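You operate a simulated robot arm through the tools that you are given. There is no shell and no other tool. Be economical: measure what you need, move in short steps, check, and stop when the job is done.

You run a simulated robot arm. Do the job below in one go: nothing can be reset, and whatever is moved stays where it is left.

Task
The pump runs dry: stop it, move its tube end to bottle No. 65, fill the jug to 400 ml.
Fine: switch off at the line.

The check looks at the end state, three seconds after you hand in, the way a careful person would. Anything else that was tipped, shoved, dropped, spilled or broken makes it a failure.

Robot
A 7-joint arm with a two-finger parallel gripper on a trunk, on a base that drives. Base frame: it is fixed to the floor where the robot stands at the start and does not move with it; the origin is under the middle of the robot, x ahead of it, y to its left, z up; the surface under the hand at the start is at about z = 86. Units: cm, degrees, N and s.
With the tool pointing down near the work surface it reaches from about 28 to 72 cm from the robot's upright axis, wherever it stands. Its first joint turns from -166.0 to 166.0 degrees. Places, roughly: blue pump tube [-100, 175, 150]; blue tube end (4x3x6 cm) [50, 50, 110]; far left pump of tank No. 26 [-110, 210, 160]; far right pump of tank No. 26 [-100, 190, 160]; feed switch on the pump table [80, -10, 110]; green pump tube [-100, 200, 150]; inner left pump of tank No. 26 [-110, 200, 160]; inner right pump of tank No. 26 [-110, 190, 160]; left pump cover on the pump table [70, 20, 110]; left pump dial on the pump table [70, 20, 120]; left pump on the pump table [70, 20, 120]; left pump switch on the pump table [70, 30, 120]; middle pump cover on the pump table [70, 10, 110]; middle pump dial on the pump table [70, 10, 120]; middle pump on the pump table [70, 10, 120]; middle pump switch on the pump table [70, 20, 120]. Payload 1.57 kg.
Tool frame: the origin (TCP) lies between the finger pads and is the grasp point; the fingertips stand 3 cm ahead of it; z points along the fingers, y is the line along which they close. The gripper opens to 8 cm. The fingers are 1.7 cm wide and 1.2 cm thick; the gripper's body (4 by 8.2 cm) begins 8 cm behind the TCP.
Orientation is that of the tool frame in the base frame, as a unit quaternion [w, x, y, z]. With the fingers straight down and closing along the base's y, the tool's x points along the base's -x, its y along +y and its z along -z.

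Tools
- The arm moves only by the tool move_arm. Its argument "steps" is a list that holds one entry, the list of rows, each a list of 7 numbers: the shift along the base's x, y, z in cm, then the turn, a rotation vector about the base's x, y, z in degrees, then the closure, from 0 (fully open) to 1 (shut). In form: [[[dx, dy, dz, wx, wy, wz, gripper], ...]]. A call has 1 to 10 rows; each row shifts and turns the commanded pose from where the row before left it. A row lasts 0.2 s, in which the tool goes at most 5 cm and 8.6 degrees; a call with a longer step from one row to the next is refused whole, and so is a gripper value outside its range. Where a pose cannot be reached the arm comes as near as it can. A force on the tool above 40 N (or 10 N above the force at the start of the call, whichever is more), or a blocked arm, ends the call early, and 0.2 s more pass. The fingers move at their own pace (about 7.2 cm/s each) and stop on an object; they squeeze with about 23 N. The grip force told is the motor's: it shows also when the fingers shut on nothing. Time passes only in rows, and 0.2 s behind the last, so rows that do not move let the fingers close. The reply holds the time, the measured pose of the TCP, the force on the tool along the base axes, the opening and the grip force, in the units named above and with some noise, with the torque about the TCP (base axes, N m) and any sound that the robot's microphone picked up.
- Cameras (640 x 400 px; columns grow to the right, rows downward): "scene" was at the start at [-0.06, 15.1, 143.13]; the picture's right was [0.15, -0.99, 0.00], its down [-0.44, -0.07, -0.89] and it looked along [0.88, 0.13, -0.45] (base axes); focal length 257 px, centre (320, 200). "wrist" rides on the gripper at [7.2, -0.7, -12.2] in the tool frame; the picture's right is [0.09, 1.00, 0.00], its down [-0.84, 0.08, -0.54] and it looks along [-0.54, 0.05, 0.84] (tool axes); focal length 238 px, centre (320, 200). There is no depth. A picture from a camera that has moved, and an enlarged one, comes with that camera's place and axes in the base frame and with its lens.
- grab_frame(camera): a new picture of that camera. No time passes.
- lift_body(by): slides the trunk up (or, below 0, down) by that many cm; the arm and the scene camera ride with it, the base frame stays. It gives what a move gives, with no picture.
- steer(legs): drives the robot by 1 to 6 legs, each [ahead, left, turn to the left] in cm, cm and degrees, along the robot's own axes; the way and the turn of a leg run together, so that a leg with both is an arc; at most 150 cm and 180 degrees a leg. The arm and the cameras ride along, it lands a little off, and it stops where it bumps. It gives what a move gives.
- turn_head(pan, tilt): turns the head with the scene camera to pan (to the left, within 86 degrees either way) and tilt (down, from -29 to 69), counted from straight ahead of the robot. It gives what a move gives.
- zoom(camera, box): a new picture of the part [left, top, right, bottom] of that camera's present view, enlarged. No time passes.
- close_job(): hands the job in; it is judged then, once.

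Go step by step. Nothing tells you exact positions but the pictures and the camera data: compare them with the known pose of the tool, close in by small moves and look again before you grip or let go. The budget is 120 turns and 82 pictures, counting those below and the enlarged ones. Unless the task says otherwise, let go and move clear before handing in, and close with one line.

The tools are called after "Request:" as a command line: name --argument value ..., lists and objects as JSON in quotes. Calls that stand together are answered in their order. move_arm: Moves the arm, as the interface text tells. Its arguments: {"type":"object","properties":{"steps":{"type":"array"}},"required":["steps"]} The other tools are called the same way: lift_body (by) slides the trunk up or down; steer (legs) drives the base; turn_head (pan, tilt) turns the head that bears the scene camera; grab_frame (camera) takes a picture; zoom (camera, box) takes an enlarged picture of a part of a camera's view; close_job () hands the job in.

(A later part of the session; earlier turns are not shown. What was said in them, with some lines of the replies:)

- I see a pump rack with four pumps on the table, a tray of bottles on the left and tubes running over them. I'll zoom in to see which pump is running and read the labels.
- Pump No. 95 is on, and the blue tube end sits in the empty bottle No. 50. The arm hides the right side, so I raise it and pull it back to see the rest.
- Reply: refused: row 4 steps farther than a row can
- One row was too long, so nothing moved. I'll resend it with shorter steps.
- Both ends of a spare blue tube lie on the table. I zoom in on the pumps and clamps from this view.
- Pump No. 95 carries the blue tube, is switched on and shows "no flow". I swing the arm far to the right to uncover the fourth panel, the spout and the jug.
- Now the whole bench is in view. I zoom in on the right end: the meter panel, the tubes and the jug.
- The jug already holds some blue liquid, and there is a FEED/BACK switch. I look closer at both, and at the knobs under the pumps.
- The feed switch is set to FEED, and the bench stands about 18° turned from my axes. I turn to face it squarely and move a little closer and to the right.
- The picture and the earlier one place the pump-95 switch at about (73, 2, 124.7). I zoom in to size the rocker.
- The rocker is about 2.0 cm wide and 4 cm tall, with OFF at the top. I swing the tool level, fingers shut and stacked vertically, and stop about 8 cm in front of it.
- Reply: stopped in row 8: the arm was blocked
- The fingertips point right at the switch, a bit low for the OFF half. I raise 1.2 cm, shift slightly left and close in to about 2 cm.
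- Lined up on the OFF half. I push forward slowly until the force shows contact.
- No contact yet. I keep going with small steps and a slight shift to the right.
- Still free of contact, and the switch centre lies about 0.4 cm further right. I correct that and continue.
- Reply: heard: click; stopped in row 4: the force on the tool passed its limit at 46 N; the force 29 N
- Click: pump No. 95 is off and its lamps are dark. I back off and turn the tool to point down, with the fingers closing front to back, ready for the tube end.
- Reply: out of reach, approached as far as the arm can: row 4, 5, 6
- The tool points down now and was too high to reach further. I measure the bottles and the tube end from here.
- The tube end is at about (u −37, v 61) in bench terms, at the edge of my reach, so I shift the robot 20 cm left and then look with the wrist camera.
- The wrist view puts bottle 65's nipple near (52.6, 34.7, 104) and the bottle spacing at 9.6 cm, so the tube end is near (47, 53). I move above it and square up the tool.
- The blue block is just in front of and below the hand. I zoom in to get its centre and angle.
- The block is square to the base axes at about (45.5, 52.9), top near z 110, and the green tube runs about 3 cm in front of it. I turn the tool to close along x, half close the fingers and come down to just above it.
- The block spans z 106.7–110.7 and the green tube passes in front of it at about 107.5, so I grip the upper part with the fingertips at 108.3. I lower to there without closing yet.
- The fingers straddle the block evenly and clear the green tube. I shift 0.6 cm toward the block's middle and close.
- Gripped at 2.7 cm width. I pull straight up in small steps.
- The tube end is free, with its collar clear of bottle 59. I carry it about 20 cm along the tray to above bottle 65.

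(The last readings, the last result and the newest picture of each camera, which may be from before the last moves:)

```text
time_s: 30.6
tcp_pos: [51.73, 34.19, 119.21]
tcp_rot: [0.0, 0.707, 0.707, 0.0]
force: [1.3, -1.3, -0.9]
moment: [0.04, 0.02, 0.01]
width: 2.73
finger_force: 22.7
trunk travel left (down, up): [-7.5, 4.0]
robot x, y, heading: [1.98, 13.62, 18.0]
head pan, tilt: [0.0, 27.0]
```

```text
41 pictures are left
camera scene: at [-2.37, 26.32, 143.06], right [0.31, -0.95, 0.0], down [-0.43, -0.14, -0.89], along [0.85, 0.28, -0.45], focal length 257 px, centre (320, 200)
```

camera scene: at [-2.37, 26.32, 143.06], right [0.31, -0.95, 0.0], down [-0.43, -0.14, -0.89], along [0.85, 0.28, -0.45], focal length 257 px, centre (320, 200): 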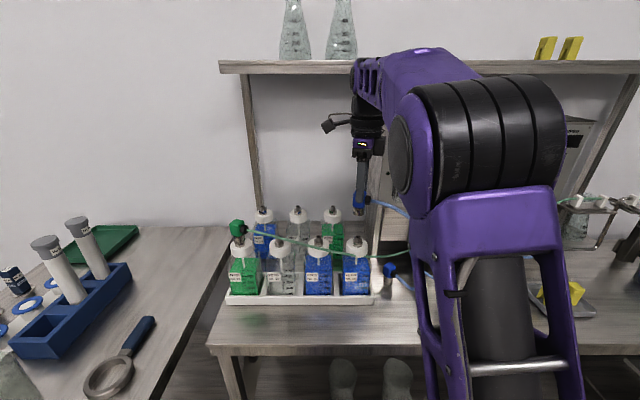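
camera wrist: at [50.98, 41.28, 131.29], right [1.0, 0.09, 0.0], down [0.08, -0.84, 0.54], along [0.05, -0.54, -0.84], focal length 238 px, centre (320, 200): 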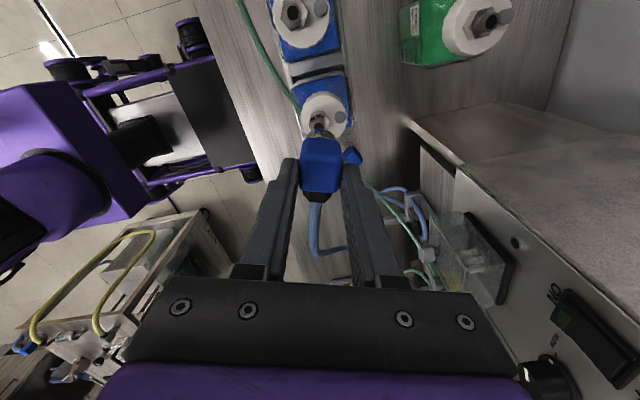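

Bottle 65 is just below in both views. I zoom both to compare the collar with the nipple.

Request:
zoom --camera "wrist" --box '[260, 70, 380, 145]'

Request:
zoom --camera "scene" --box '[255, 180, 415, 280]'

```text
5.33 times, centred on (320, 108) of wrist
camera zoom: at [50.98, 41.28, 131.29], right [1.0, 0.09, 0.0], down [0.08, -0.84, 0.54], along [0.05, -0.54, -0.84], focal length 1271 px, centre (320, 693)
```

zoom: 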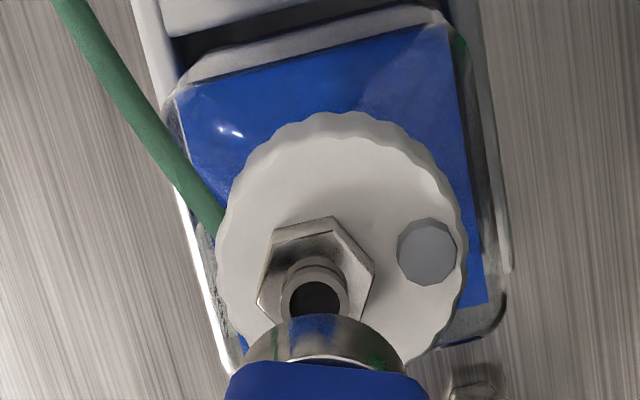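

```text
4.00 times, centred on (335, 230) of scene
camera zoom: at [-2.37, 26.32, 143.06], right [0.31, -0.95, 0.0], down [-0.43, -0.14, -0.89], along [0.85, 0.28, -0.45], focal length 1028 px, centre (260, 80)
```

zoom: 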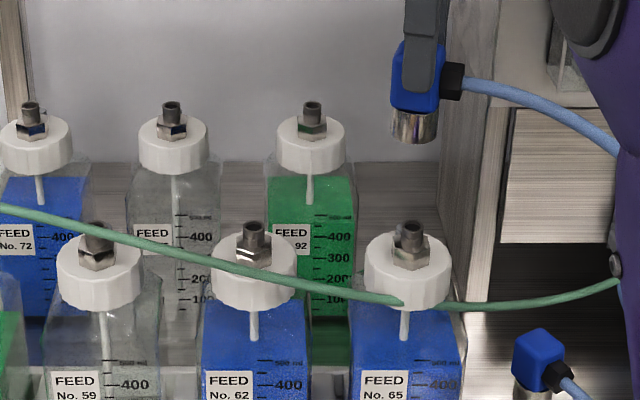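

The collar needs about 0.3 cm toward −y to sit over nipple 65, and its seated height should be TCP z ≈ 111.3. I lower it to just above the nipple and check.

Request:
move_arm --steps '[[[0.05, -0.33, -1.5, 0, 0, 0, 1], [0, 0, -1.5, 0, 0, 0, 1], [0, 0, -1.5, 0, 0, 0, 1], [0, 0, 0, 0, 0, 0, 1]]]'

Request:
zoom --camera "wrist" --box '[260, 70, 380, 145]'

Request:
zoom --camera "scene" --box '[318, 200, 398, 250]'

```text
time_s: 31.6
tcp_pos: [51.74, 33.89, 114.59]
tcp_rot: [0.0, 0.707, 0.707, 0.001]
force: [-0.2, -0.1, -0.5]
moment: [-0.03, 0.03, -0.01]
width: 2.71
finger_force: 23.4
trunk travel left (down, up): [-7.5, 4.0]
robot x, y, heading: [1.58, 13.14, 17.9]
head pan, tilt: [0.0, 27.0]
```

```text
5.33 times, centred on (320, 108) of wrist
camera zoom: at [50.98, 40.99, 126.78], right [1.0, 0.09, 0.0], down [0.08, -0.84, 0.54], along [0.05, -0.54, -0.84], focal length 1271 px, centre (320, 693)
```

zoom: 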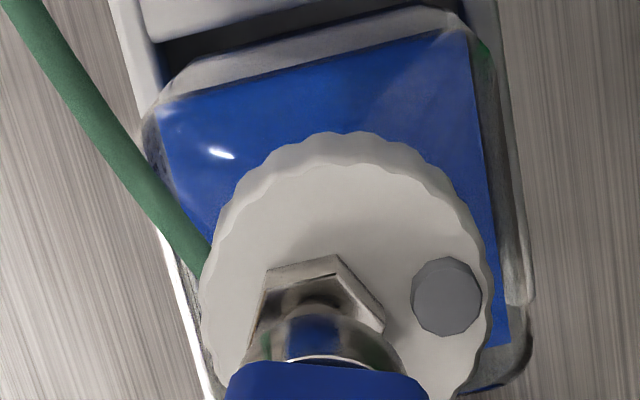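

```text
8.00 times, centred on (358, 225) of scene
camera zoom: at [-2.37, 26.33, 143.06], right [0.31, -0.95, 0.0], down [-0.43, -0.14, -0.89], along [0.85, 0.28, -0.45], focal length 2057 px, centre (16, 0)
```

zoom: 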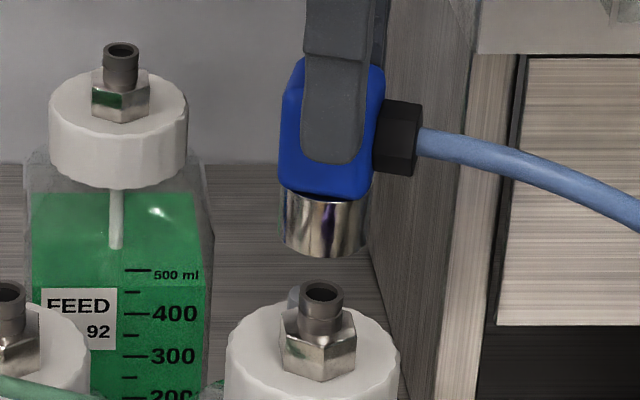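

The collar sits right over the nipple with about 1.6 cm of gap. I push down slowly to the seated height.

Request:
move_arm --steps '[[[0.02, -0.08, -0.6, 0, 0, 0, 1], [0, 0, -0.6, 0, 0, 0, 1], [0, 0, -0.6, 0, 0, 0, 1], [0, 0, -0.5, 0, 0, 0, 1], [0, 0, -0.5, 0, 0, 0, 1], [0, 0, -0.4, 0, 0, 0, 1], [0, 0, 0, 0, 0, 0, 1]]]'

Request:
zoom --camera "scene" --box '[318, 200, 398, 250]'

```text
time_s: 33.2
tcp_pos: [51.73, 33.79, 111.29]
tcp_rot: [0.0, 0.707, 0.708, 0.0]
force: [-0.2, 0.1, -0.4]
moment: [0.0, 0.02, 0.04]
width: 2.73
finger_force: 23.5
trunk travel left (down, up): [-7.5, 4.0]
robot x, y, heading: [2.02, 13.77, 18.2]
head pan, tilt: [0.0, 27.0]
```

```text
8.00 times, centred on (358, 225) of scene
camera zoom: at [-2.37, 26.33, 143.06], right [0.31, -0.95, 0.0], down [-0.43, -0.14, -0.89], along [0.85, 0.28, -0.45], focal length 2057 px, centre (16, 0)
```

zoom: 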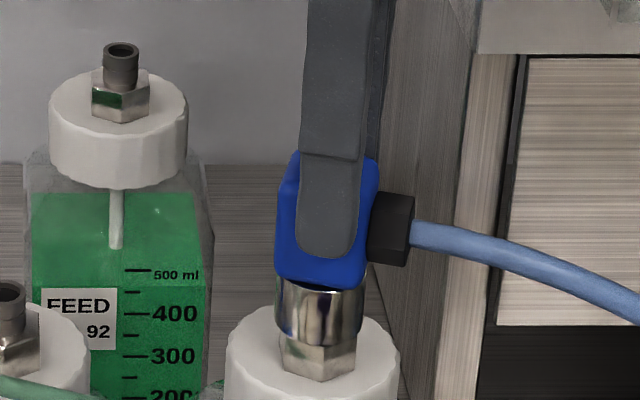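

The collar is over the nipple at the same height as it had on bottle 59. I press lightly further to be sure it is seated.

Request:
move_arm --steps '[[[0, 0, -0.2, 0, 0, 0, 1], [0, 0, -0.2, 0, 0, 0, 1], [0, 0, -0.2, 0, 0, 0, 1]]]'

```text
time_s: 34.0
tcp_pos: [51.73, 33.78, 111.07]
tcp_rot: [0.0, 0.707, 0.707, 0.003]
force: [2.3, 0.2, 20.4]
moment: [-0.04, -0.03, -0.04]
width: 2.76
finger_force: 23.2
trunk travel left (down, up): [-7.5, 4.0]
robot x, y, heading: [2.03, 13.4, 18.0]
head pan, tilt: [0.0, 27.0]
```

It has bottomed out (20 N). I relax the push, open the fingers a little and rise straight up.

Request:
move_arm --steps '[[[0, 0, 0.4, 0, 0, 0, 1], [0, 0, 0, 0, 0, 0, 0.5], [0, 0, 0, 0, 0, 0, 0.45], [0, 0, 2, 0, 0, 0, 0.45], [0, 0, 3, 0, 0, 0, 0.45], [0, 0, 3, 0, 0, 0, 0.45], [0, 0, 3, 0, 0, 0, 0.45]]]'

Request:
zoom --camera "scene" --box '[255, 180, 415, 280]'

Request:
zoom --camera "wrist" --box '[240, 80, 400, 200]'

```text
time_s: 35.6
tcp_pos: [51.68, 33.82, 122.19]
tcp_rot: [0.0, 0.707, 0.707, 0.0]
force: [0.0, -0.2, 0.4]
moment: [-0.01, 0.01, 0.01]
width: 4.39
finger_force: 0.0
trunk travel left (down, up): [-7.5, 4.0]
robot x, y, heading: [1.9, 13.29, 17.9]
head pan, tilt: [0.0, 27.0]
```

```text
4.00 times, centred on (335, 230) of scene
camera zoom: at [-2.37, 26.33, 143.06], right [0.31, -0.95, 0.0], down [-0.43, -0.14, -0.89], along [0.85, 0.28, -0.45], focal length 1028 px, centre (260, 80)
```

zoom: 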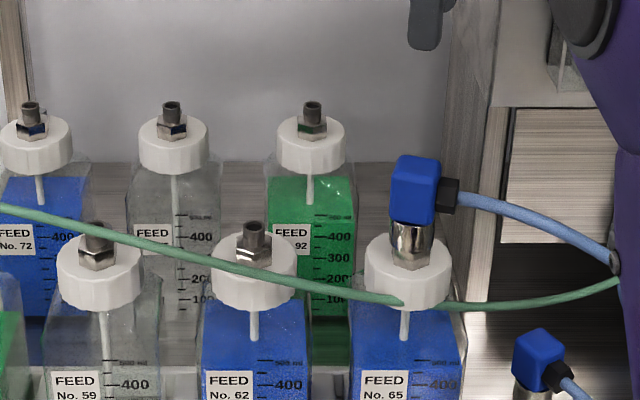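

```text
3.33 times, centred on (320, 140) of wrist
camera zoom: at [50.95, 41.0, 134.34], right [1.0, 0.09, 0.0], down [0.08, -0.84, 0.54], along [0.05, -0.54, -0.84], focal length 794 px, centre (320, 400)
```

zoom: 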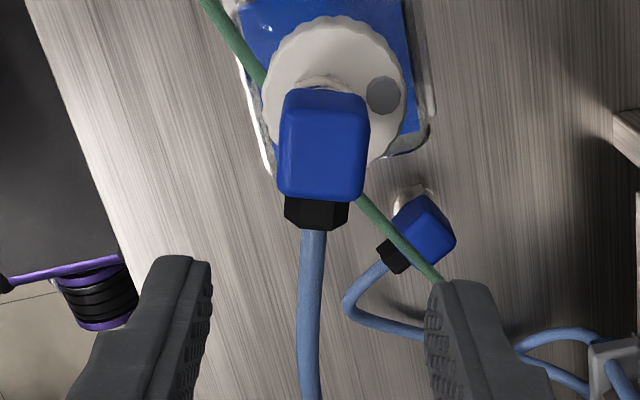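

The tube end is seated on bottle 65. Next I pull the arm back, close the fingers and drive right so I can read the jug and reach the switch.

Request:
move_arm --steps '[[[-3.5, -1.17, 1.5, 0, 0, 6.07, 0.7], [-3.5, -1.17, 1.5, 0, 0, 6.07, 1], [-3.5, -1.17, 1.5, 0, 0, 6.07, 1], [-3.5, -1.17, 1.5, 0, 0, 0, 1]]]'

Request:
steer --legs '[[0, -26, 0]]'

Request:
turn_head --pan -35 --tilt 30

Request:
grab_frame --camera "scene"

```text
time_s: 36.6
tcp_pos: [37.54, 29.01, 128.32]
tcp_rot: [0.0, 0.586, 0.81, 0.0]
force: [0.3, -0.6, -0.4]
moment: [0.01, 0.07, 0.03]
width: 0.0
finger_force: 20.8
trunk travel left (down, up): [-7.5, 4.0]
robot x, y, heading: [2.08, 13.05, 18.1]
head pan, tilt: [0.0, 27.0]
```

```text
time_s: 39.7
tcp_pos: [45.62, 4.77, 128.38]
tcp_rot: [0.0, 0.586, 0.81, -0.001]
force: [0.3, -0.6, -0.7]
moment: [-0.01, 0.0, -0.02]
width: 0.0
finger_force: 21.3
trunk travel left (down, up): [-7.5, 4.0]
robot x, y, heading: [9.78, -11.34, 17.8]
head pan, tilt: [0.0, 27.0]
```

```text
time_s: 40.7
tcp_pos: [45.64, 4.73, 128.3]
tcp_rot: [0.0, 0.586, 0.81, 0.0]
force: [0.2, 0.9, 0.5]
moment: [0.03, -0.02, 0.0]
width: 0.0
finger_force: 21.9
trunk travel left (down, up): [-7.5, 4.0]
robot x, y, heading: [10.08, -11.13, 18.1]
head pan, tilt: [-35.0, 30.0]
```

```text
33 pictures are left
camera scene: at [5.52, -3.54, 142.59], right [-0.29, -0.96, 0.0], down [-0.48, 0.15, -0.87], along [0.83, -0.25, -0.5], focal length 257 px, centre (320, 200)
```

scene: 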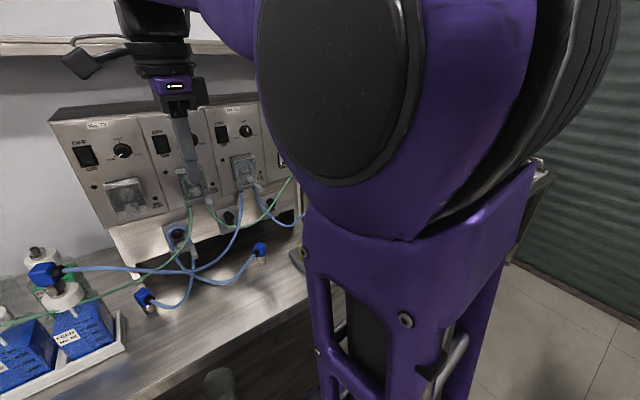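

The arm blocks the jug from here, but earlier, with the robot 6 cm further left and the tool level at the switch, the jug was visible. I recreate that pose, this time aiming at the ON half.

Request:
steer --legs '[[0, 6, 0]]'

Request:
turn_head --pan -20 --tilt 27

Request:
move_arm --steps '[[[2.0, -1.05, -0.5, 2.55, -7.77, 0, 1], [2.0, -1.05, -0.5, 2.55, -7.77, 0, 1], [2.0, -1.05, -0.5, 2.55, -7.77, 0, 1], [2.0, -1.05, -0.5, 2.55, -7.77, 0, 1], [2.0, -1.05, -0.5, 2.55, -7.77, 0, 1], [2.0, -1.05, -0.5, 2.55, -7.77, 0, 1], [2.0, -1.05, -0.5, 2.55, -7.77, 0, 1], [2.0, -1.05, -0.5, 2.55, -7.77, 0, 1], [2.0, -1.05, -0.5, 2.55, -7.77, 0, 1], [2.0, -1.05, -0.5, 2.55, -7.77, 0, 1]]]'

Request:
grab_frame --camera "scene"

```text
time_s: 41.9
tcp_pos: [43.71, 10.5, 128.17]
tcp_rot: [0.0, 0.586, 0.81, 0.001]
force: [-0.3, -0.3, 0.1]
moment: [-0.02, 0.0, -0.01]
width: 0.0
finger_force: 21.3
trunk travel left (down, up): [-7.5, 4.0]
robot x, y, heading: [7.83, -5.24, 17.9]
head pan, tilt: [-35.0, 30.0]
```

```text
time_s: 42.7
tcp_pos: [43.69, 10.42, 128.28]
tcp_rot: [0.0, 0.586, 0.81, 0.0]
force: [0.0, 0.0, -0.2]
moment: [0.01, 0.02, 0.04]
width: 0.01
finger_force: 21.3
trunk travel left (down, up): [-7.5, 4.0]
robot x, y, heading: [8.14, -5.21, 17.9]
head pan, tilt: [-20.0, 27.0]
```

```text
time_s: 44.9
tcp_pos: [63.86, -0.09, 123.05]
tcp_rot: [0.385, 0.444, 0.612, 0.528]
force: [-0.4, 5.4, 0.3]
moment: [-0.09, -0.02, -0.52]
width: 0.02
finger_force: 22.1
trunk travel left (down, up): [-7.5, 4.0]
robot x, y, heading: [8.4, -5.53, 17.9]
head pan, tilt: [-20.0, 27.0]
```

```text
32 pictures are left
camera scene: at [4.37, 4.78, 143.05], right [-0.03, -1.0, 0.0], down [-0.46, 0.01, -0.89], along [0.89, -0.03, -0.46], focal length 257 px, centre (320, 200)
```

scene: 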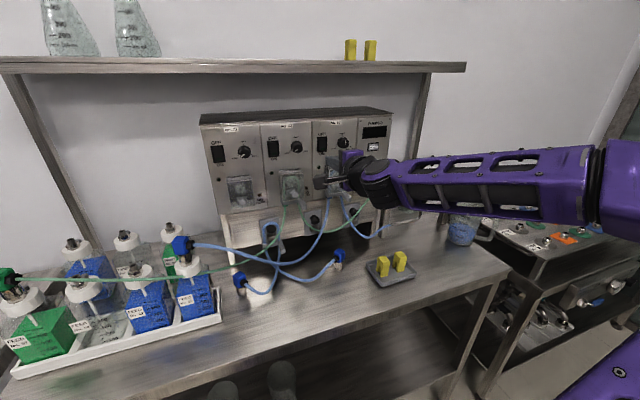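

The jug is partly visible under the arm. There is a small side force reading, so I finish the last tilt step gently and see whether it goes away.

Request:
move_arm --steps '[[[0, 0, 0, 2.55, -7.77, 0, 1], [0, 0, 0, 0, 0, 0, 1], [0, 0, 0, 0, 0, 0, 1]]]'

Request:
zoom --camera "scene" --box '[410, 200, 500, 256]'

Request:
grab_frame --camera "wrist"

```text
time_s: 45.7
tcp_pos: [63.69, -0.08, 123.29]
tcp_rot: [0.415, 0.415, 0.572, 0.573]
force: [0.0, -0.2, -0.6]
moment: [-0.01, 0.01, -0.01]
width: 0.01
finger_force: 22.1
trunk travel left (down, up): [-7.5, 4.0]
robot x, y, heading: [7.76, -5.12, 17.8]
head pan, tilt: [-20.0, 27.0]
```

```text
7.11 times, centred on (455, 228) of scene
camera zoom: at [4.15, 4.52, 143.06], right [-0.03, -1.0, 0.0], down [-0.45, 0.02, -0.89], along [0.89, -0.03, -0.45], focal length 1828 px, centre (-640, 1)
```

zoom: 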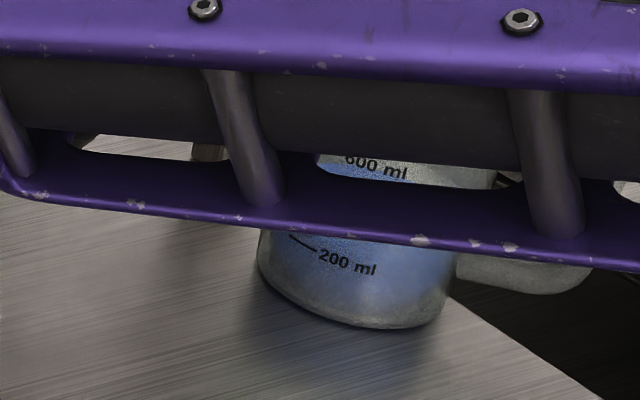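

```text
30 pictures are left
camera wrist: at [49.79, 2.89, 122.53], right [-0.03, 0.09, 1.0], down [-0.25, -0.96, 0.08], along [0.97, -0.25, 0.05], focal length 238 px, centre (320, 200)
```

wrist: 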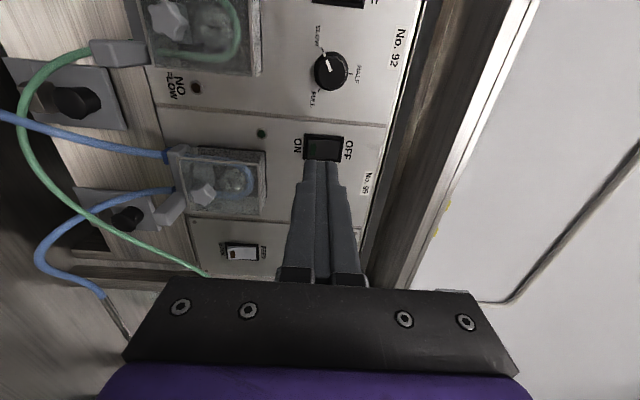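

The side force was transient. To read the jug before pumping, I lift the tool back and up so the forearm clears the line of sight.

Request:
move_arm --steps '[[[-3, -1, 3.5, 0, 0, 0, 1], [-3, -1, 3.5, 0, 0, 0, 1], [-3, -1, 3.5, 0, 0, 0, 1], [-1, 0, 4.5, 0, 0, 0, 1], [0, 0, 4.5, 0, 0, 0, 1]]]'

Request:
zoom --camera "scene" --box '[410, 180, 510, 256]'

```text
time_s: 46.9
tcp_pos: [53.66, -3.02, 142.85]
tcp_rot: [0.414, 0.414, 0.573, 0.573]
force: [0.1, -0.4, 0.3]
moment: [0.01, -0.01, 0.01]
width: 0.0
finger_force: 20.9
trunk travel left (down, up): [-7.5, 4.0]
robot x, y, heading: [8.05, -5.6, 17.8]
head pan, tilt: [-20.0, 27.0]
```

```text
5.26 times, centred on (460, 218) of scene
camera zoom: at [4.15, 4.52, 143.06], right [-0.03, -1.0, 0.0], down [-0.45, 0.02, -0.89], along [0.89, -0.03, -0.45], focal length 1353 px, centre (-417, 105)
```

zoom: 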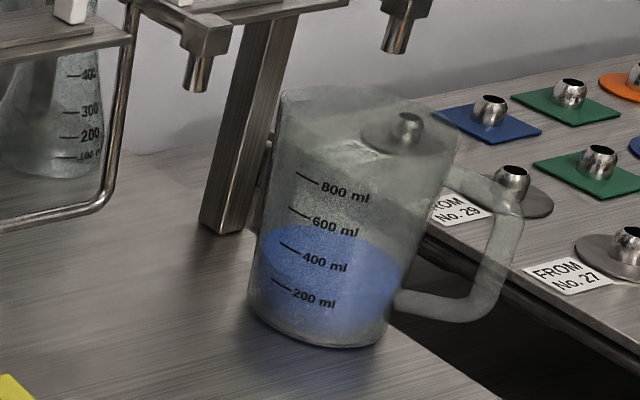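

Now the jug is in full view, directly under the right-hand (blue) spout. I enlarge the scale to read the starting level.

Request:
zoom --camera "scene" --box '[452, 214, 492, 250]'

```text
11.11 times, centred on (472, 232) of scene
camera zoom: at [4.15, 4.52, 143.06], right [-0.03, -1.0, 0.0], down [-0.45, 0.02, -0.89], along [0.89, -0.03, -0.45], focal length 2856 px, centre (-1369, -156)
```

zoom: 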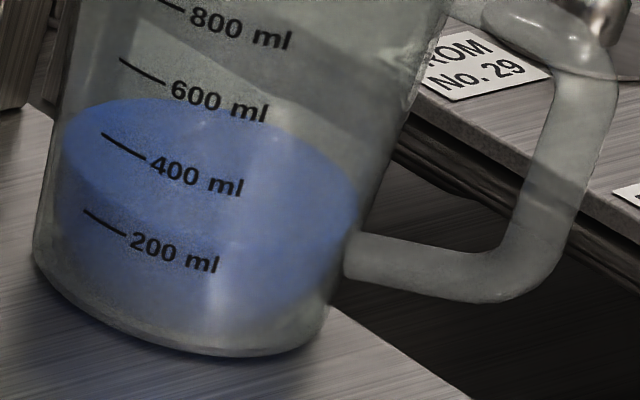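

The near edge of the surface reads roughly 240–250 ml, so about 150 ml are still needed. I return to the switch and stop just short of its ON half.

Request:
move_arm --steps '[[[1, 0, -4.6, 0, 0, 0, 1], [1, 0, -4.6, 0, 0, 0, 1], [2, 0, -4, 0, 0, 0, 1], [2, 0, -4, 0, 0, 0, 1], [2.8, 0.6, -3.25, 0, 0, 0, 1], [4, 1.3, 0, 0, 0, 0, 1], [4, 1.3, 0, 0, 0, 0, 1], [0.8, 0.5, 0, 0, 0, 0, 1], [0, 0, 0, 0, 0, 0, 1]]]'

Request:
grab_frame --camera "wrist"

```text
time_s: 48.9
tcp_pos: [71.39, 0.69, 122.29]
tcp_rot: [0.414, 0.414, 0.572, 0.574]
force: [-0.3, -0.3, -0.5]
moment: [0.04, -0.02, -0.02]
width: 0.03
finger_force: 21.2
trunk travel left (down, up): [-7.5, 4.0]
robot x, y, heading: [7.91, -5.62, 17.8]
head pan, tilt: [-20.0, 27.0]
```

```text
27 pictures are left
camera wrist: at [57.43, 3.67, 121.57], right [-0.03, 0.09, 1.0], down [-0.25, -0.96, 0.08], along [0.97, -0.25, 0.05], focal length 238 px, centre (320, 200)
```

wrist: 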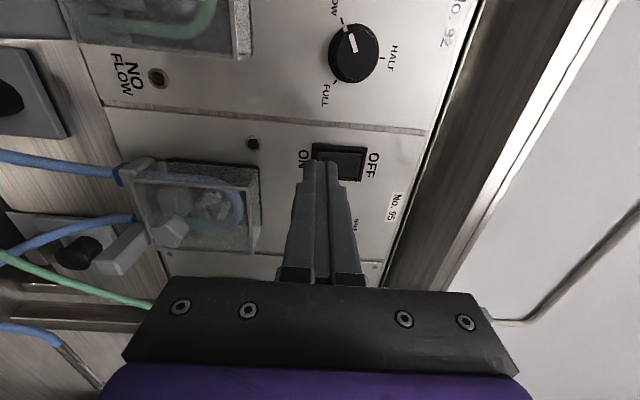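

The fingertip is aligned with the ON half. I press it and retreat at once toward the OFF half, ready to switch off.

Request:
move_arm --steps '[[[0.475, 0.156, 0.1, 0, 0, 0, 1], [0.475, 0.156, 0.1, 0, 0, 0, 1], [0.475, 0.156, 0, 0, 0, 0, 1], [0.38, 0.125, 0, 0, 0, 0, 1], [0.2, 0.06, 0, 0, 0, 0, 1], [-1.4, -0.46, 0, 0, 0, 0, 1], [0, 0, 2.3, 0, 0, 0, 1]]]'

Request:
zoom --camera "wrist" --box '[180, 90, 440, 290]'

```text
time_s: 50.5
tcp_pos: [71.85, 0.87, 124.68]
tcp_rot: [0.415, 0.415, 0.573, 0.572]
force: [0.7, -1.0, -0.2]
moment: [0.04, 0.01, 0.01]
width: 0.0
finger_force: 20.8
trunk travel left (down, up): [-7.5, 4.0]
robot x, y, heading: [8.39, -5.18, 18.1]
head pan, tilt: [-20.0, 27.0]
```

```text
2.00 times, centred on (310, 190) of wrist
camera zoom: at [58.03, 3.82, 124.03], right [-0.03, 0.09, 1.0], down [-0.25, -0.96, 0.08], along [0.97, -0.25, 0.05], focal length 477 px, centre (340, 220)
```

zoom: 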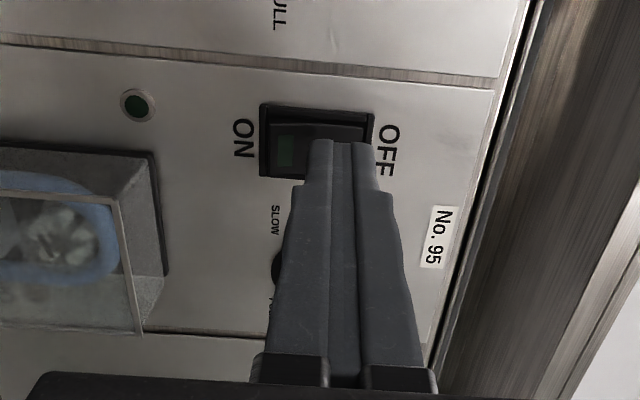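

No click, so the press was not deep enough. I repeat it a bit deeper.

Request:
move_arm --steps '[[[0, 0, -2.3, 0, 0, 0, 1], [1.3, 0.43, 0, 0, 0, 0, 1], [0.35, 0.11, 0, 0, 0, 0, 1], [0.25, 0.08, 0, 0, 0, 0, 1], [0.25, 0.08, 0, 0, 0, 0, 1], [0.15, 0.05, 0, 0, 0, 0, 1], [-1.6, -0.53, 0, 0, 0, 0, 1], [0, 0, 2.3, 0, 0, 0, 1]]]'

```text
time_s: 51.7
tcp_pos: [73.58, 1.33, 122.63]
tcp_rot: [0.414, 0.415, 0.574, 0.572]
force: [-23.4, -7.5, 2.4]
moment: [0.09, -0.32, -0.02]
width: 0.0
finger_force: 20.9
trunk travel left (down, up): [-7.5, 4.0]
robot x, y, heading: [8.1, -5.49, 18.2]
head pan, tilt: [-20.0, 27.0]
heard: click
stopped in row 6: the force on the tool passed its limit at 44 N (the readings are from after the stop); the commanded pose is now the measured one
```

Clicked on. I back off and move up to stand ready in front of the OFF half, then look at the jug and counter.

Request:
move_arm --steps '[[[-1.2, -0.4, 0, 0, 0, 0, 1], [0, 0, 2.2, 0, 0, 0, 1]]]'

Request:
zoom --camera "scene" --box '[310, 110, 500, 260]'

```text
time_s: 52.3
tcp_pos: [72.73, 1.08, 124.47]
tcp_rot: [0.413, 0.416, 0.574, 0.572]
force: [0.2, -0.3, -0.1]
moment: [-0.04, 0.0, 0.0]
width: 0.0
finger_force: 20.7
trunk travel left (down, up): [-7.5, 4.0]
robot x, y, heading: [7.61, -5.44, 18.0]
head pan, tilt: [-20.0, 27.0]
```

```text
2.67 times, centred on (405, 185) of scene
camera zoom: at [4.1, 4.5, 143.06], right [-0.03, -1.0, 0.0], down [-0.45, 0.02, -0.89], along [0.89, -0.03, -0.45], focal length 686 px, centre (93, 240)
```

zoom: 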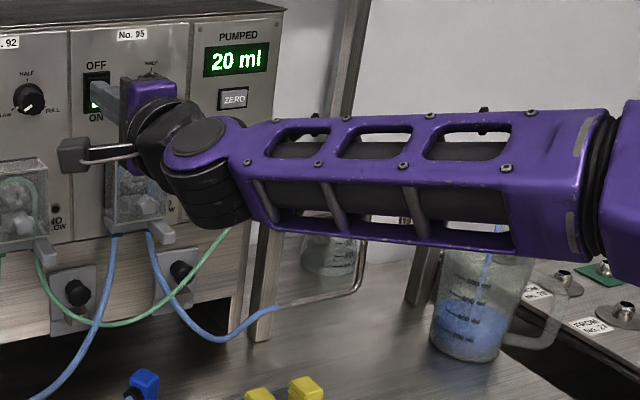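

The counter shows 20 ml and liquid is flowing into the jug. I wait one second and look again to get the rate.

Request:
move_arm --steps '[[[0, 0, 0.1, 0, 0, 0, 1], [0, 0, 0, 0, 0, 0, 1], [0, 0, 0, 0, 0, 0, 1], [0, 0, 0, 0, 0, 0, 1]]]'

Request:
zoom --camera "scene" --box '[310, 110, 500, 260]'

```text
time_s: 53.3
tcp_pos: [72.76, 1.08, 124.54]
tcp_rot: [0.411, 0.416, 0.575, 0.572]
force: [0.3, 0.5, -0.1]
moment: [0.0, 0.03, 0.03]
width: 0.0
finger_force: 21.4
trunk travel left (down, up): [-7.5, 4.0]
robot x, y, heading: [8.04, -5.78, 18.0]
head pan, tilt: [-20.0, 27.0]
```

```text
2.67 times, centred on (405, 185) of scene
camera zoom: at [4.09, 4.51, 143.06], right [-0.03, -1.0, 0.0], down [-0.45, 0.02, -0.89], along [0.89, -0.03, -0.45], focal length 686 px, centre (93, 240)
```

zoom: 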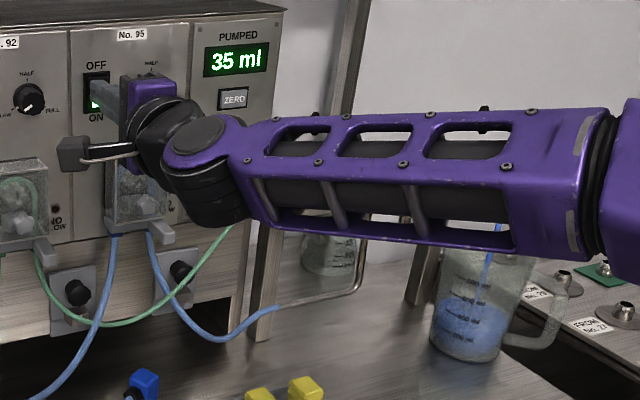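

The rate is about 15 ml/s. I let it run about 4 s more and look again.

Request:
move_arm --steps '[[[0, 0, 0, 0, 0, 0, 1], [0, 0, 0, 0, 0, 0, 1], [0, 0, 0, 0, 0, 0, 1], [0, 0, 0, 0, 0, 0, 1], [0, 0, 0, 0, 0, 0, 1], [0, 0, 0, 0, 0, 0, 1], [0, 0, 0, 0, 0, 0, 1], [0, 0, 0, 0, 0, 0, 1], [0, 0, 0, 0, 0, 0, 1], [0, 0, 0, 0, 0, 0, 1]]]'

Request:
move_arm --steps '[[[0, 0, 0, 0, 0, 0, 1], [0, 0, 0, 0, 0, 0, 1], [0, 0, 0, 0, 0, 0, 1], [0, 0, 0, 0, 0, 0, 1], [0, 0, 0, 0, 0, 0, 1], [0, 0, 0, 0, 0, 0, 1], [0, 0, 0, 0, 0, 0, 1], [0, 0, 0, 0, 0, 0, 1]]]'

Request:
zoom --camera "scene" --box '[360, 115, 492, 250]'

```text
time_s: 55.5
tcp_pos: [72.75, 1.1, 124.44]
tcp_rot: [0.412, 0.415, 0.575, 0.572]
force: [0.3, 0.5, -0.2]
moment: [0.01, -0.01, -0.02]
width: 0.0
finger_force: 21.3
trunk travel left (down, up): [-7.5, 4.0]
robot x, y, heading: [8.2, -5.29, 18.1]
head pan, tilt: [-20.0, 27.0]
```

```text
time_s: 57.3
tcp_pos: [72.66, 1.06, 124.62]
tcp_rot: [0.412, 0.416, 0.574, 0.573]
force: [0.6, 0.3, -0.5]
moment: [0.02, -0.01, 0.01]
width: 0.01
finger_force: 21.4
trunk travel left (down, up): [-7.5, 4.0]
robot x, y, heading: [7.9, -5.41, 17.9]
head pan, tilt: [-20.0, 27.0]
```

```text
2.96 times, centred on (426, 182) of scene
camera zoom: at [4.09, 4.51, 143.06], right [-0.03, -1.0, 0.0], down [-0.45, 0.02, -0.89], along [0.89, -0.03, -0.45], focal length 762 px, centre (6, 252)
```

zoom: 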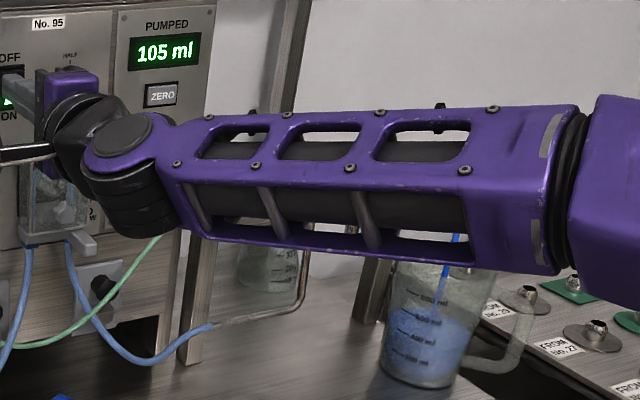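

105 ml pumped. I switch off now to take a careful reading before topping up.

Request:
move_arm --steps '[[[0.6, 0.2, 0, 0, 0, 0, 1], [0.35, 0.12, 0.1, 0, 0, 0, 1], [0.25, 0.08, 0, 0, 0, 0, 1], [0.2, 0.06, 0, 0, 0, 0, 1], [0.2, 0.06, 0, 0, 0, 0, 1]]]'

```text
time_s: 58.3
tcp_pos: [73.49, 1.32, 124.64]
tcp_rot: [0.412, 0.415, 0.576, 0.571]
force: [-23.6, -7.3, 1.5]
moment: [0.04, 0.15, -0.11]
width: 0.02
finger_force: 21.5
trunk travel left (down, up): [-7.5, 4.0]
robot x, y, heading: [8.16, -5.42, 17.8]
head pan, tilt: [-20.0, 27.0]
heard: click
stopped in row 4: the force on the tool passed its limit at 43 N (the readings are from after the stop); the commanded pose is now the measured one
```

Clicked off. I pull back and up to clear the view, then read counter and jug.

Request:
move_arm --steps '[[[-3, -1, 0, 0, 0, 0, 1], [-4, -1.3, 0, 0, 0, 0, 1], [-3, -1, 3.5, 0, 0, 0, 1], [-3, -1, 3.5, 0, 0, 0, 1], [-3, -0.1, 3.5, 0, 0, 0, 1], [-2, 0, 4.2, 0, 0, 0, 1], [-2, 0, 4, 0, 0, 0, 1]]]'

Request:
zoom --camera "scene" --box '[310, 100, 500, 260]'

Request:
zoom --camera "scene" --box '[452, 214, 492, 250]'

```text
time_s: 59.9
tcp_pos: [53.86, -2.87, 143.11]
tcp_rot: [0.411, 0.416, 0.577, 0.571]
force: [-0.1, -0.2, -0.5]
moment: [-0.01, 0.02, 0.01]
width: 0.0
finger_force: 21.5
trunk travel left (down, up): [-7.5, 4.0]
robot x, y, heading: [7.97, -5.7, 18.0]
head pan, tilt: [-20.0, 27.0]
```

```text
2.50 times, centred on (405, 180) of scene
camera zoom: at [4.05, 4.48, 143.06], right [-0.04, -1.0, 0.0], down [-0.45, 0.02, -0.89], along [0.89, -0.03, -0.45], focal length 643 px, centre (108, 250)
```

zoom: 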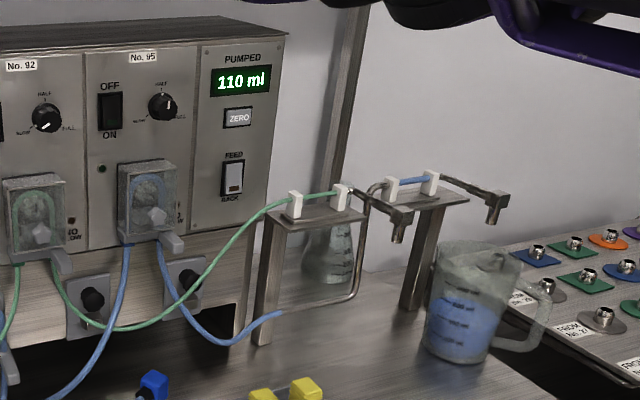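

```text
11.11 times, centred on (472, 232) of scene
camera zoom: at [4.05, 4.48, 143.06], right [-0.04, -1.0, 0.0], down [-0.45, 0.02, -0.89], along [0.89, -0.03, -0.45], focal length 2856 px, centre (-1369, -156)
```

zoom: 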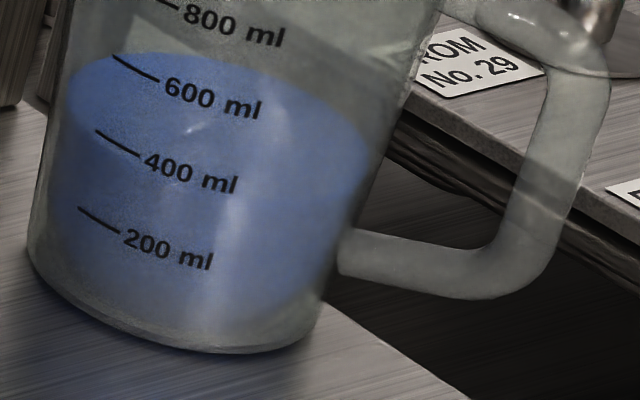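

The counter stands at 110 ml and the level is estimated around 360 ml. I enlarge further to find the near contact line next to the 400 tick.

Request:
zoom --camera "scene" --box '[454, 217, 476, 235]'

```text
16.00 times, centred on (465, 226) of scene
camera zoom: at [4.05, 4.48, 143.06], right [-0.04, -1.0, 0.0], down [-0.45, 0.02, -0.89], along [0.89, -0.03, -0.45], focal length 4113 px, centre (-2000, -216)
```

zoom: 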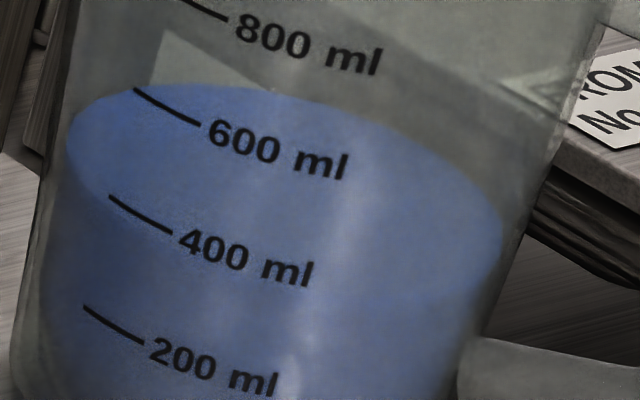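

Now the near contact line shows: it lies about 15–17 px below the 400 tick, with 113 px per 200 ml, so about 370 ml. Roughly 30 ml more are needed, so I go back to the ON half.

Request:
move_arm --steps '[[[1, 0, -4.7, 0, 0, 0, 1], [1, 0, -4.6, 0, 0, 0, 1], [2, 0, -4, 0, 0, 0, 1], [2, 0, -4, 0, 0, 0, 1], [2.8, 0.6, -3.3, 0, 0, 0, 1], [4, 1.3, 0, 0, 0, 0, 1], [4, 1.3, 0, 0, 0, 0, 1], [1.2, 0.55, 0, 0, 0, 0, 1], [0, 0, 0, 0, 0, 0, 1]]]'

```text
time_s: 61.9
tcp_pos: [71.97, 0.84, 122.26]
tcp_rot: [0.411, 0.417, 0.576, 0.571]
force: [-0.6, 0.1, 0.4]
moment: [0.0, 0.03, 0.0]
width: 0.02
finger_force: 21.1
trunk travel left (down, up): [-7.5, 4.0]
robot x, y, heading: [8.03, -5.91, 18.2]
head pan, tilt: [-20.0, 27.0]
```

In place in front of ON. I press it, then back off and rise to the OFF half in the same call.

Request:
move_arm --steps '[[[1.2, 0.4, 0.2, 0, 0, 0, 1], [0.3, 0.1, 0, 0, 0, 0, 1], [0.25, 0.08, 0, 0, 0, 0, 1], [-1.0, -0.33, 0.2, 0, 0, 0, 1], [0, 0, 2, 0, 0, 0, 1]]]'

Request:
zoom --camera "scene" --box '[310, 110, 500, 260]'

```text
time_s: 63.1
tcp_pos: [72.65, 1.02, 124.9]
tcp_rot: [0.412, 0.416, 0.576, 0.571]
force: [0.1, -0.3, 0.2]
moment: [0.0, 0.01, -0.01]
width: 0.0
finger_force: 21.2
trunk travel left (down, up): [-7.5, 4.0]
robot x, y, heading: [7.87, -5.39, 17.6]
head pan, tilt: [-20.0, 27.0]
heard: click
```

```text
2.67 times, centred on (405, 185) of scene
camera zoom: at [4.04, 4.48, 143.06], right [-0.04, -1.0, 0.0], down [-0.45, 0.02, -0.89], along [0.89, -0.03, -0.45], focal length 686 px, centre (93, 240)
```

zoom: 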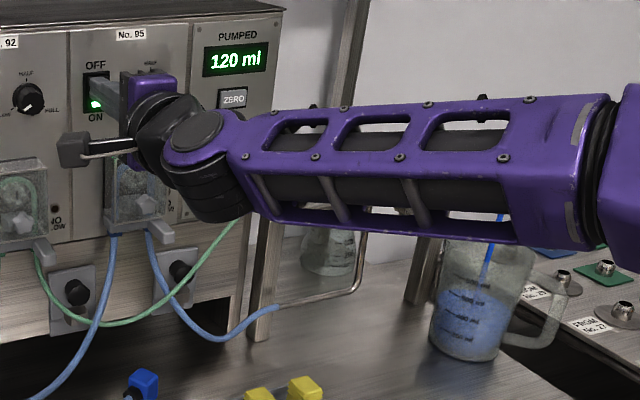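

The counter is at 120 and the pump is running. I wait 0.6 s and press OFF.

Request:
move_arm --steps '[[[0, 0, -0.2, 0, 0, 0, 1], [0, 0, 0, 0, 0, 0, 1], [0, 0, 0, 0, 0, 0, 1], [0.6, 0.2, 0, 0, 0, 0, 1], [0.35, 0.12, 0, 0, 0, 0, 1], [0.2, 0.07, 0, 0, 0, 0, 1]]]'

```text
time_s: 64.5
tcp_pos: [73.49, 1.4, 124.8]
tcp_rot: [0.411, 0.417, 0.575, 0.571]
force: [-20.1, -4.6, -2.7]
moment: [-0.07, 0.27, -0.02]
width: 0.01
finger_force: 21.0
trunk travel left (down, up): [-7.5, 4.0]
robot x, y, heading: [7.5, -5.71, 18.0]
head pan, tilt: [-20.0, 27.0]
heard: click
```

Clicked off. I retreat to the clear-view pose and read again.

Request:
move_arm --steps '[[[-3, -1, 0, 0, 0, 0, 1], [-4, -1.3, 0, 0, 0, 0, 1], [-3, -1, 3.5, 0, 0, 0, 1], [-3, -1, 3.5, 0, 0, 0, 1], [-3, -0.1, 3.5, 0, 0, 0, 1], [-2, 0, 4.2, 0, 0, 0, 1], [-2, 0, 4, 0, 0, 0, 1]]]'

Request:
zoom --camera "scene" --box '[310, 110, 420, 180]'

Request:
zoom --camera "scene" --box '[454, 217, 476, 235]'

```text
time_s: 66.1
tcp_pos: [53.67, -3.03, 143.35]
tcp_rot: [0.411, 0.417, 0.577, 0.57]
force: [0.6, -0.3, -0.4]
moment: [-0.02, 0.0, 0.05]
width: 0.0
finger_force: 20.9
trunk travel left (down, up): [-7.5, 4.0]
robot x, y, heading: [8.35, -5.24, 18.0]
head pan, tilt: [-20.0, 27.0]
```

```text
5.71 times, centred on (365, 145) of scene
camera zoom: at [4.05, 4.49, 143.06], right [-0.04, -1.0, 0.0], down [-0.45, 0.02, -0.89], along [0.89, -0.03, -0.45], focal length 1469 px, centre (63, 514)
```

zoom: 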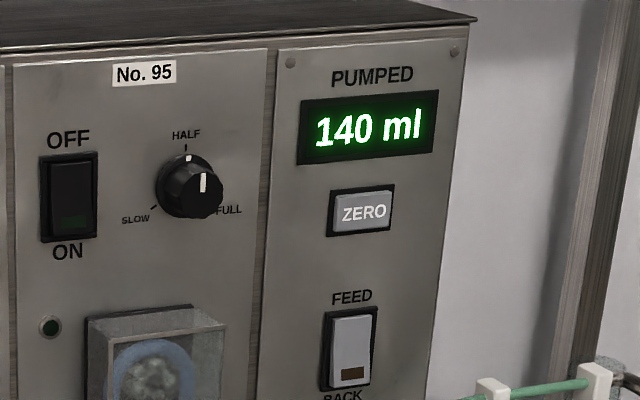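

```text
16.00 times, centred on (465, 226) of scene
camera zoom: at [4.05, 4.49, 143.06], right [-0.04, -1.0, 0.0], down [-0.45, 0.02, -0.89], along [0.89, -0.03, -0.45], focal length 4113 px, centre (-2000, -216)
```

zoom: 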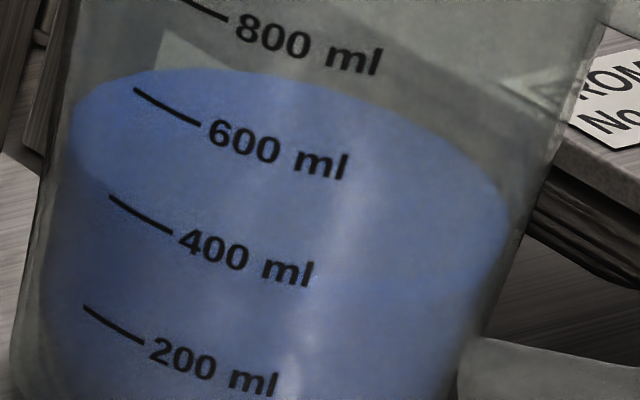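

The counter shows 140 ml and the surface edge seems to meet the 400 tick. One more enlargement to confirm.

Request:
zoom --camera "scene" --box '[456, 221, 468, 231]'

Request:
zoom --camera "scene" --box '[462, 222, 480, 236]'

```text
16.00 times, centred on (462, 226) of scene
camera zoom: at [4.05, 4.49, 143.06], right [-0.04, -1.0, 0.0], down [-0.45, 0.02, -0.89], along [0.89, -0.03, -0.45], focal length 4113 px, centre (-1952, -216)
```

zoom: 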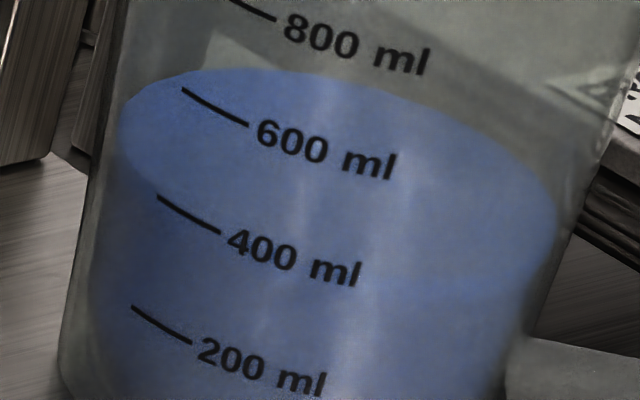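

```text
16.00 times, centred on (471, 229) of scene
camera zoom: at [4.05, 4.49, 143.06], right [-0.04, -1.0, 0.0], down [-0.45, 0.02, -0.89], along [0.89, -0.03, -0.45], focal length 4113 px, centre (-2096, -264)
```

zoom: 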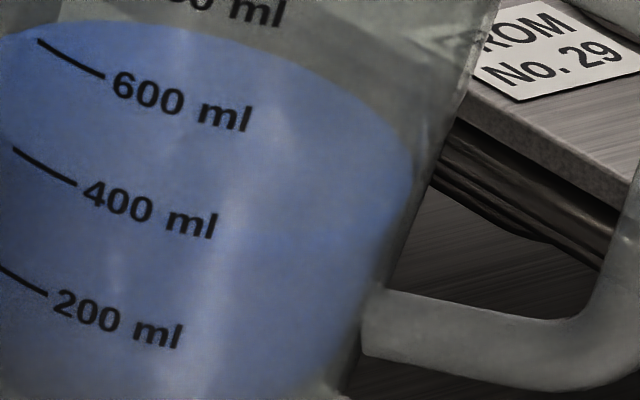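

The surface edge meets the 400 tick and the pump is off. I take one last look at the bottles and bench.

Request:
turn_head --pan 5 --tilt 30

Request:
grab_frame --camera "scene"

```text
time_s: 67.0
tcp_pos: [53.75, -2.9, 143.4]
tcp_rot: [0.411, 0.416, 0.575, 0.572]
force: [-0.9, 0.1, 0.5]
moment: [0.0, 0.02, 0.01]
width: 0.0
finger_force: 21.3
trunk travel left (down, up): [-7.5, 4.0]
robot x, y, heading: [7.71, -5.75, 18.0]
head pan, tilt: [5.0, 30.0]
```

```text
14 pictures are left
camera scene: at [3.21, 8.34, 142.59], right [0.39, -0.92, 0.0], down [-0.46, -0.19, -0.87], along [0.8, 0.34, -0.5], focal length 257 px, centre (320, 200)
```

scene: 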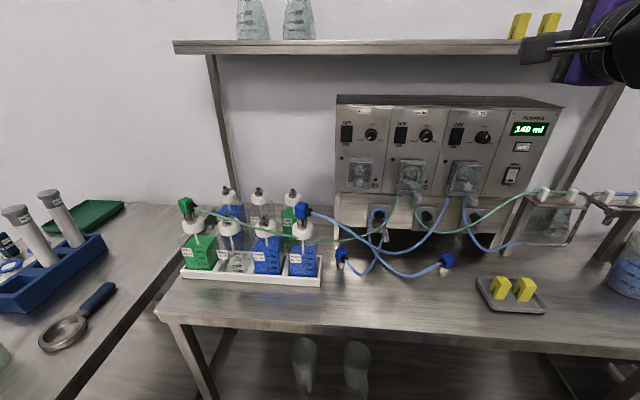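

Everything is in place: the blue tube end is on bottle 65, the pump is off, nothing else has been disturbed and the arm is clear. I hand in.

Request:
close_job

```text
The job is handed in.
```

The job is handed in: pump No. 95 was stopped, its blue tube end moved from bottle No. 59 to No. 65, and the jug filled until it read about 400 ml by eye, with the pump off again and nothing else visibly disturbed.
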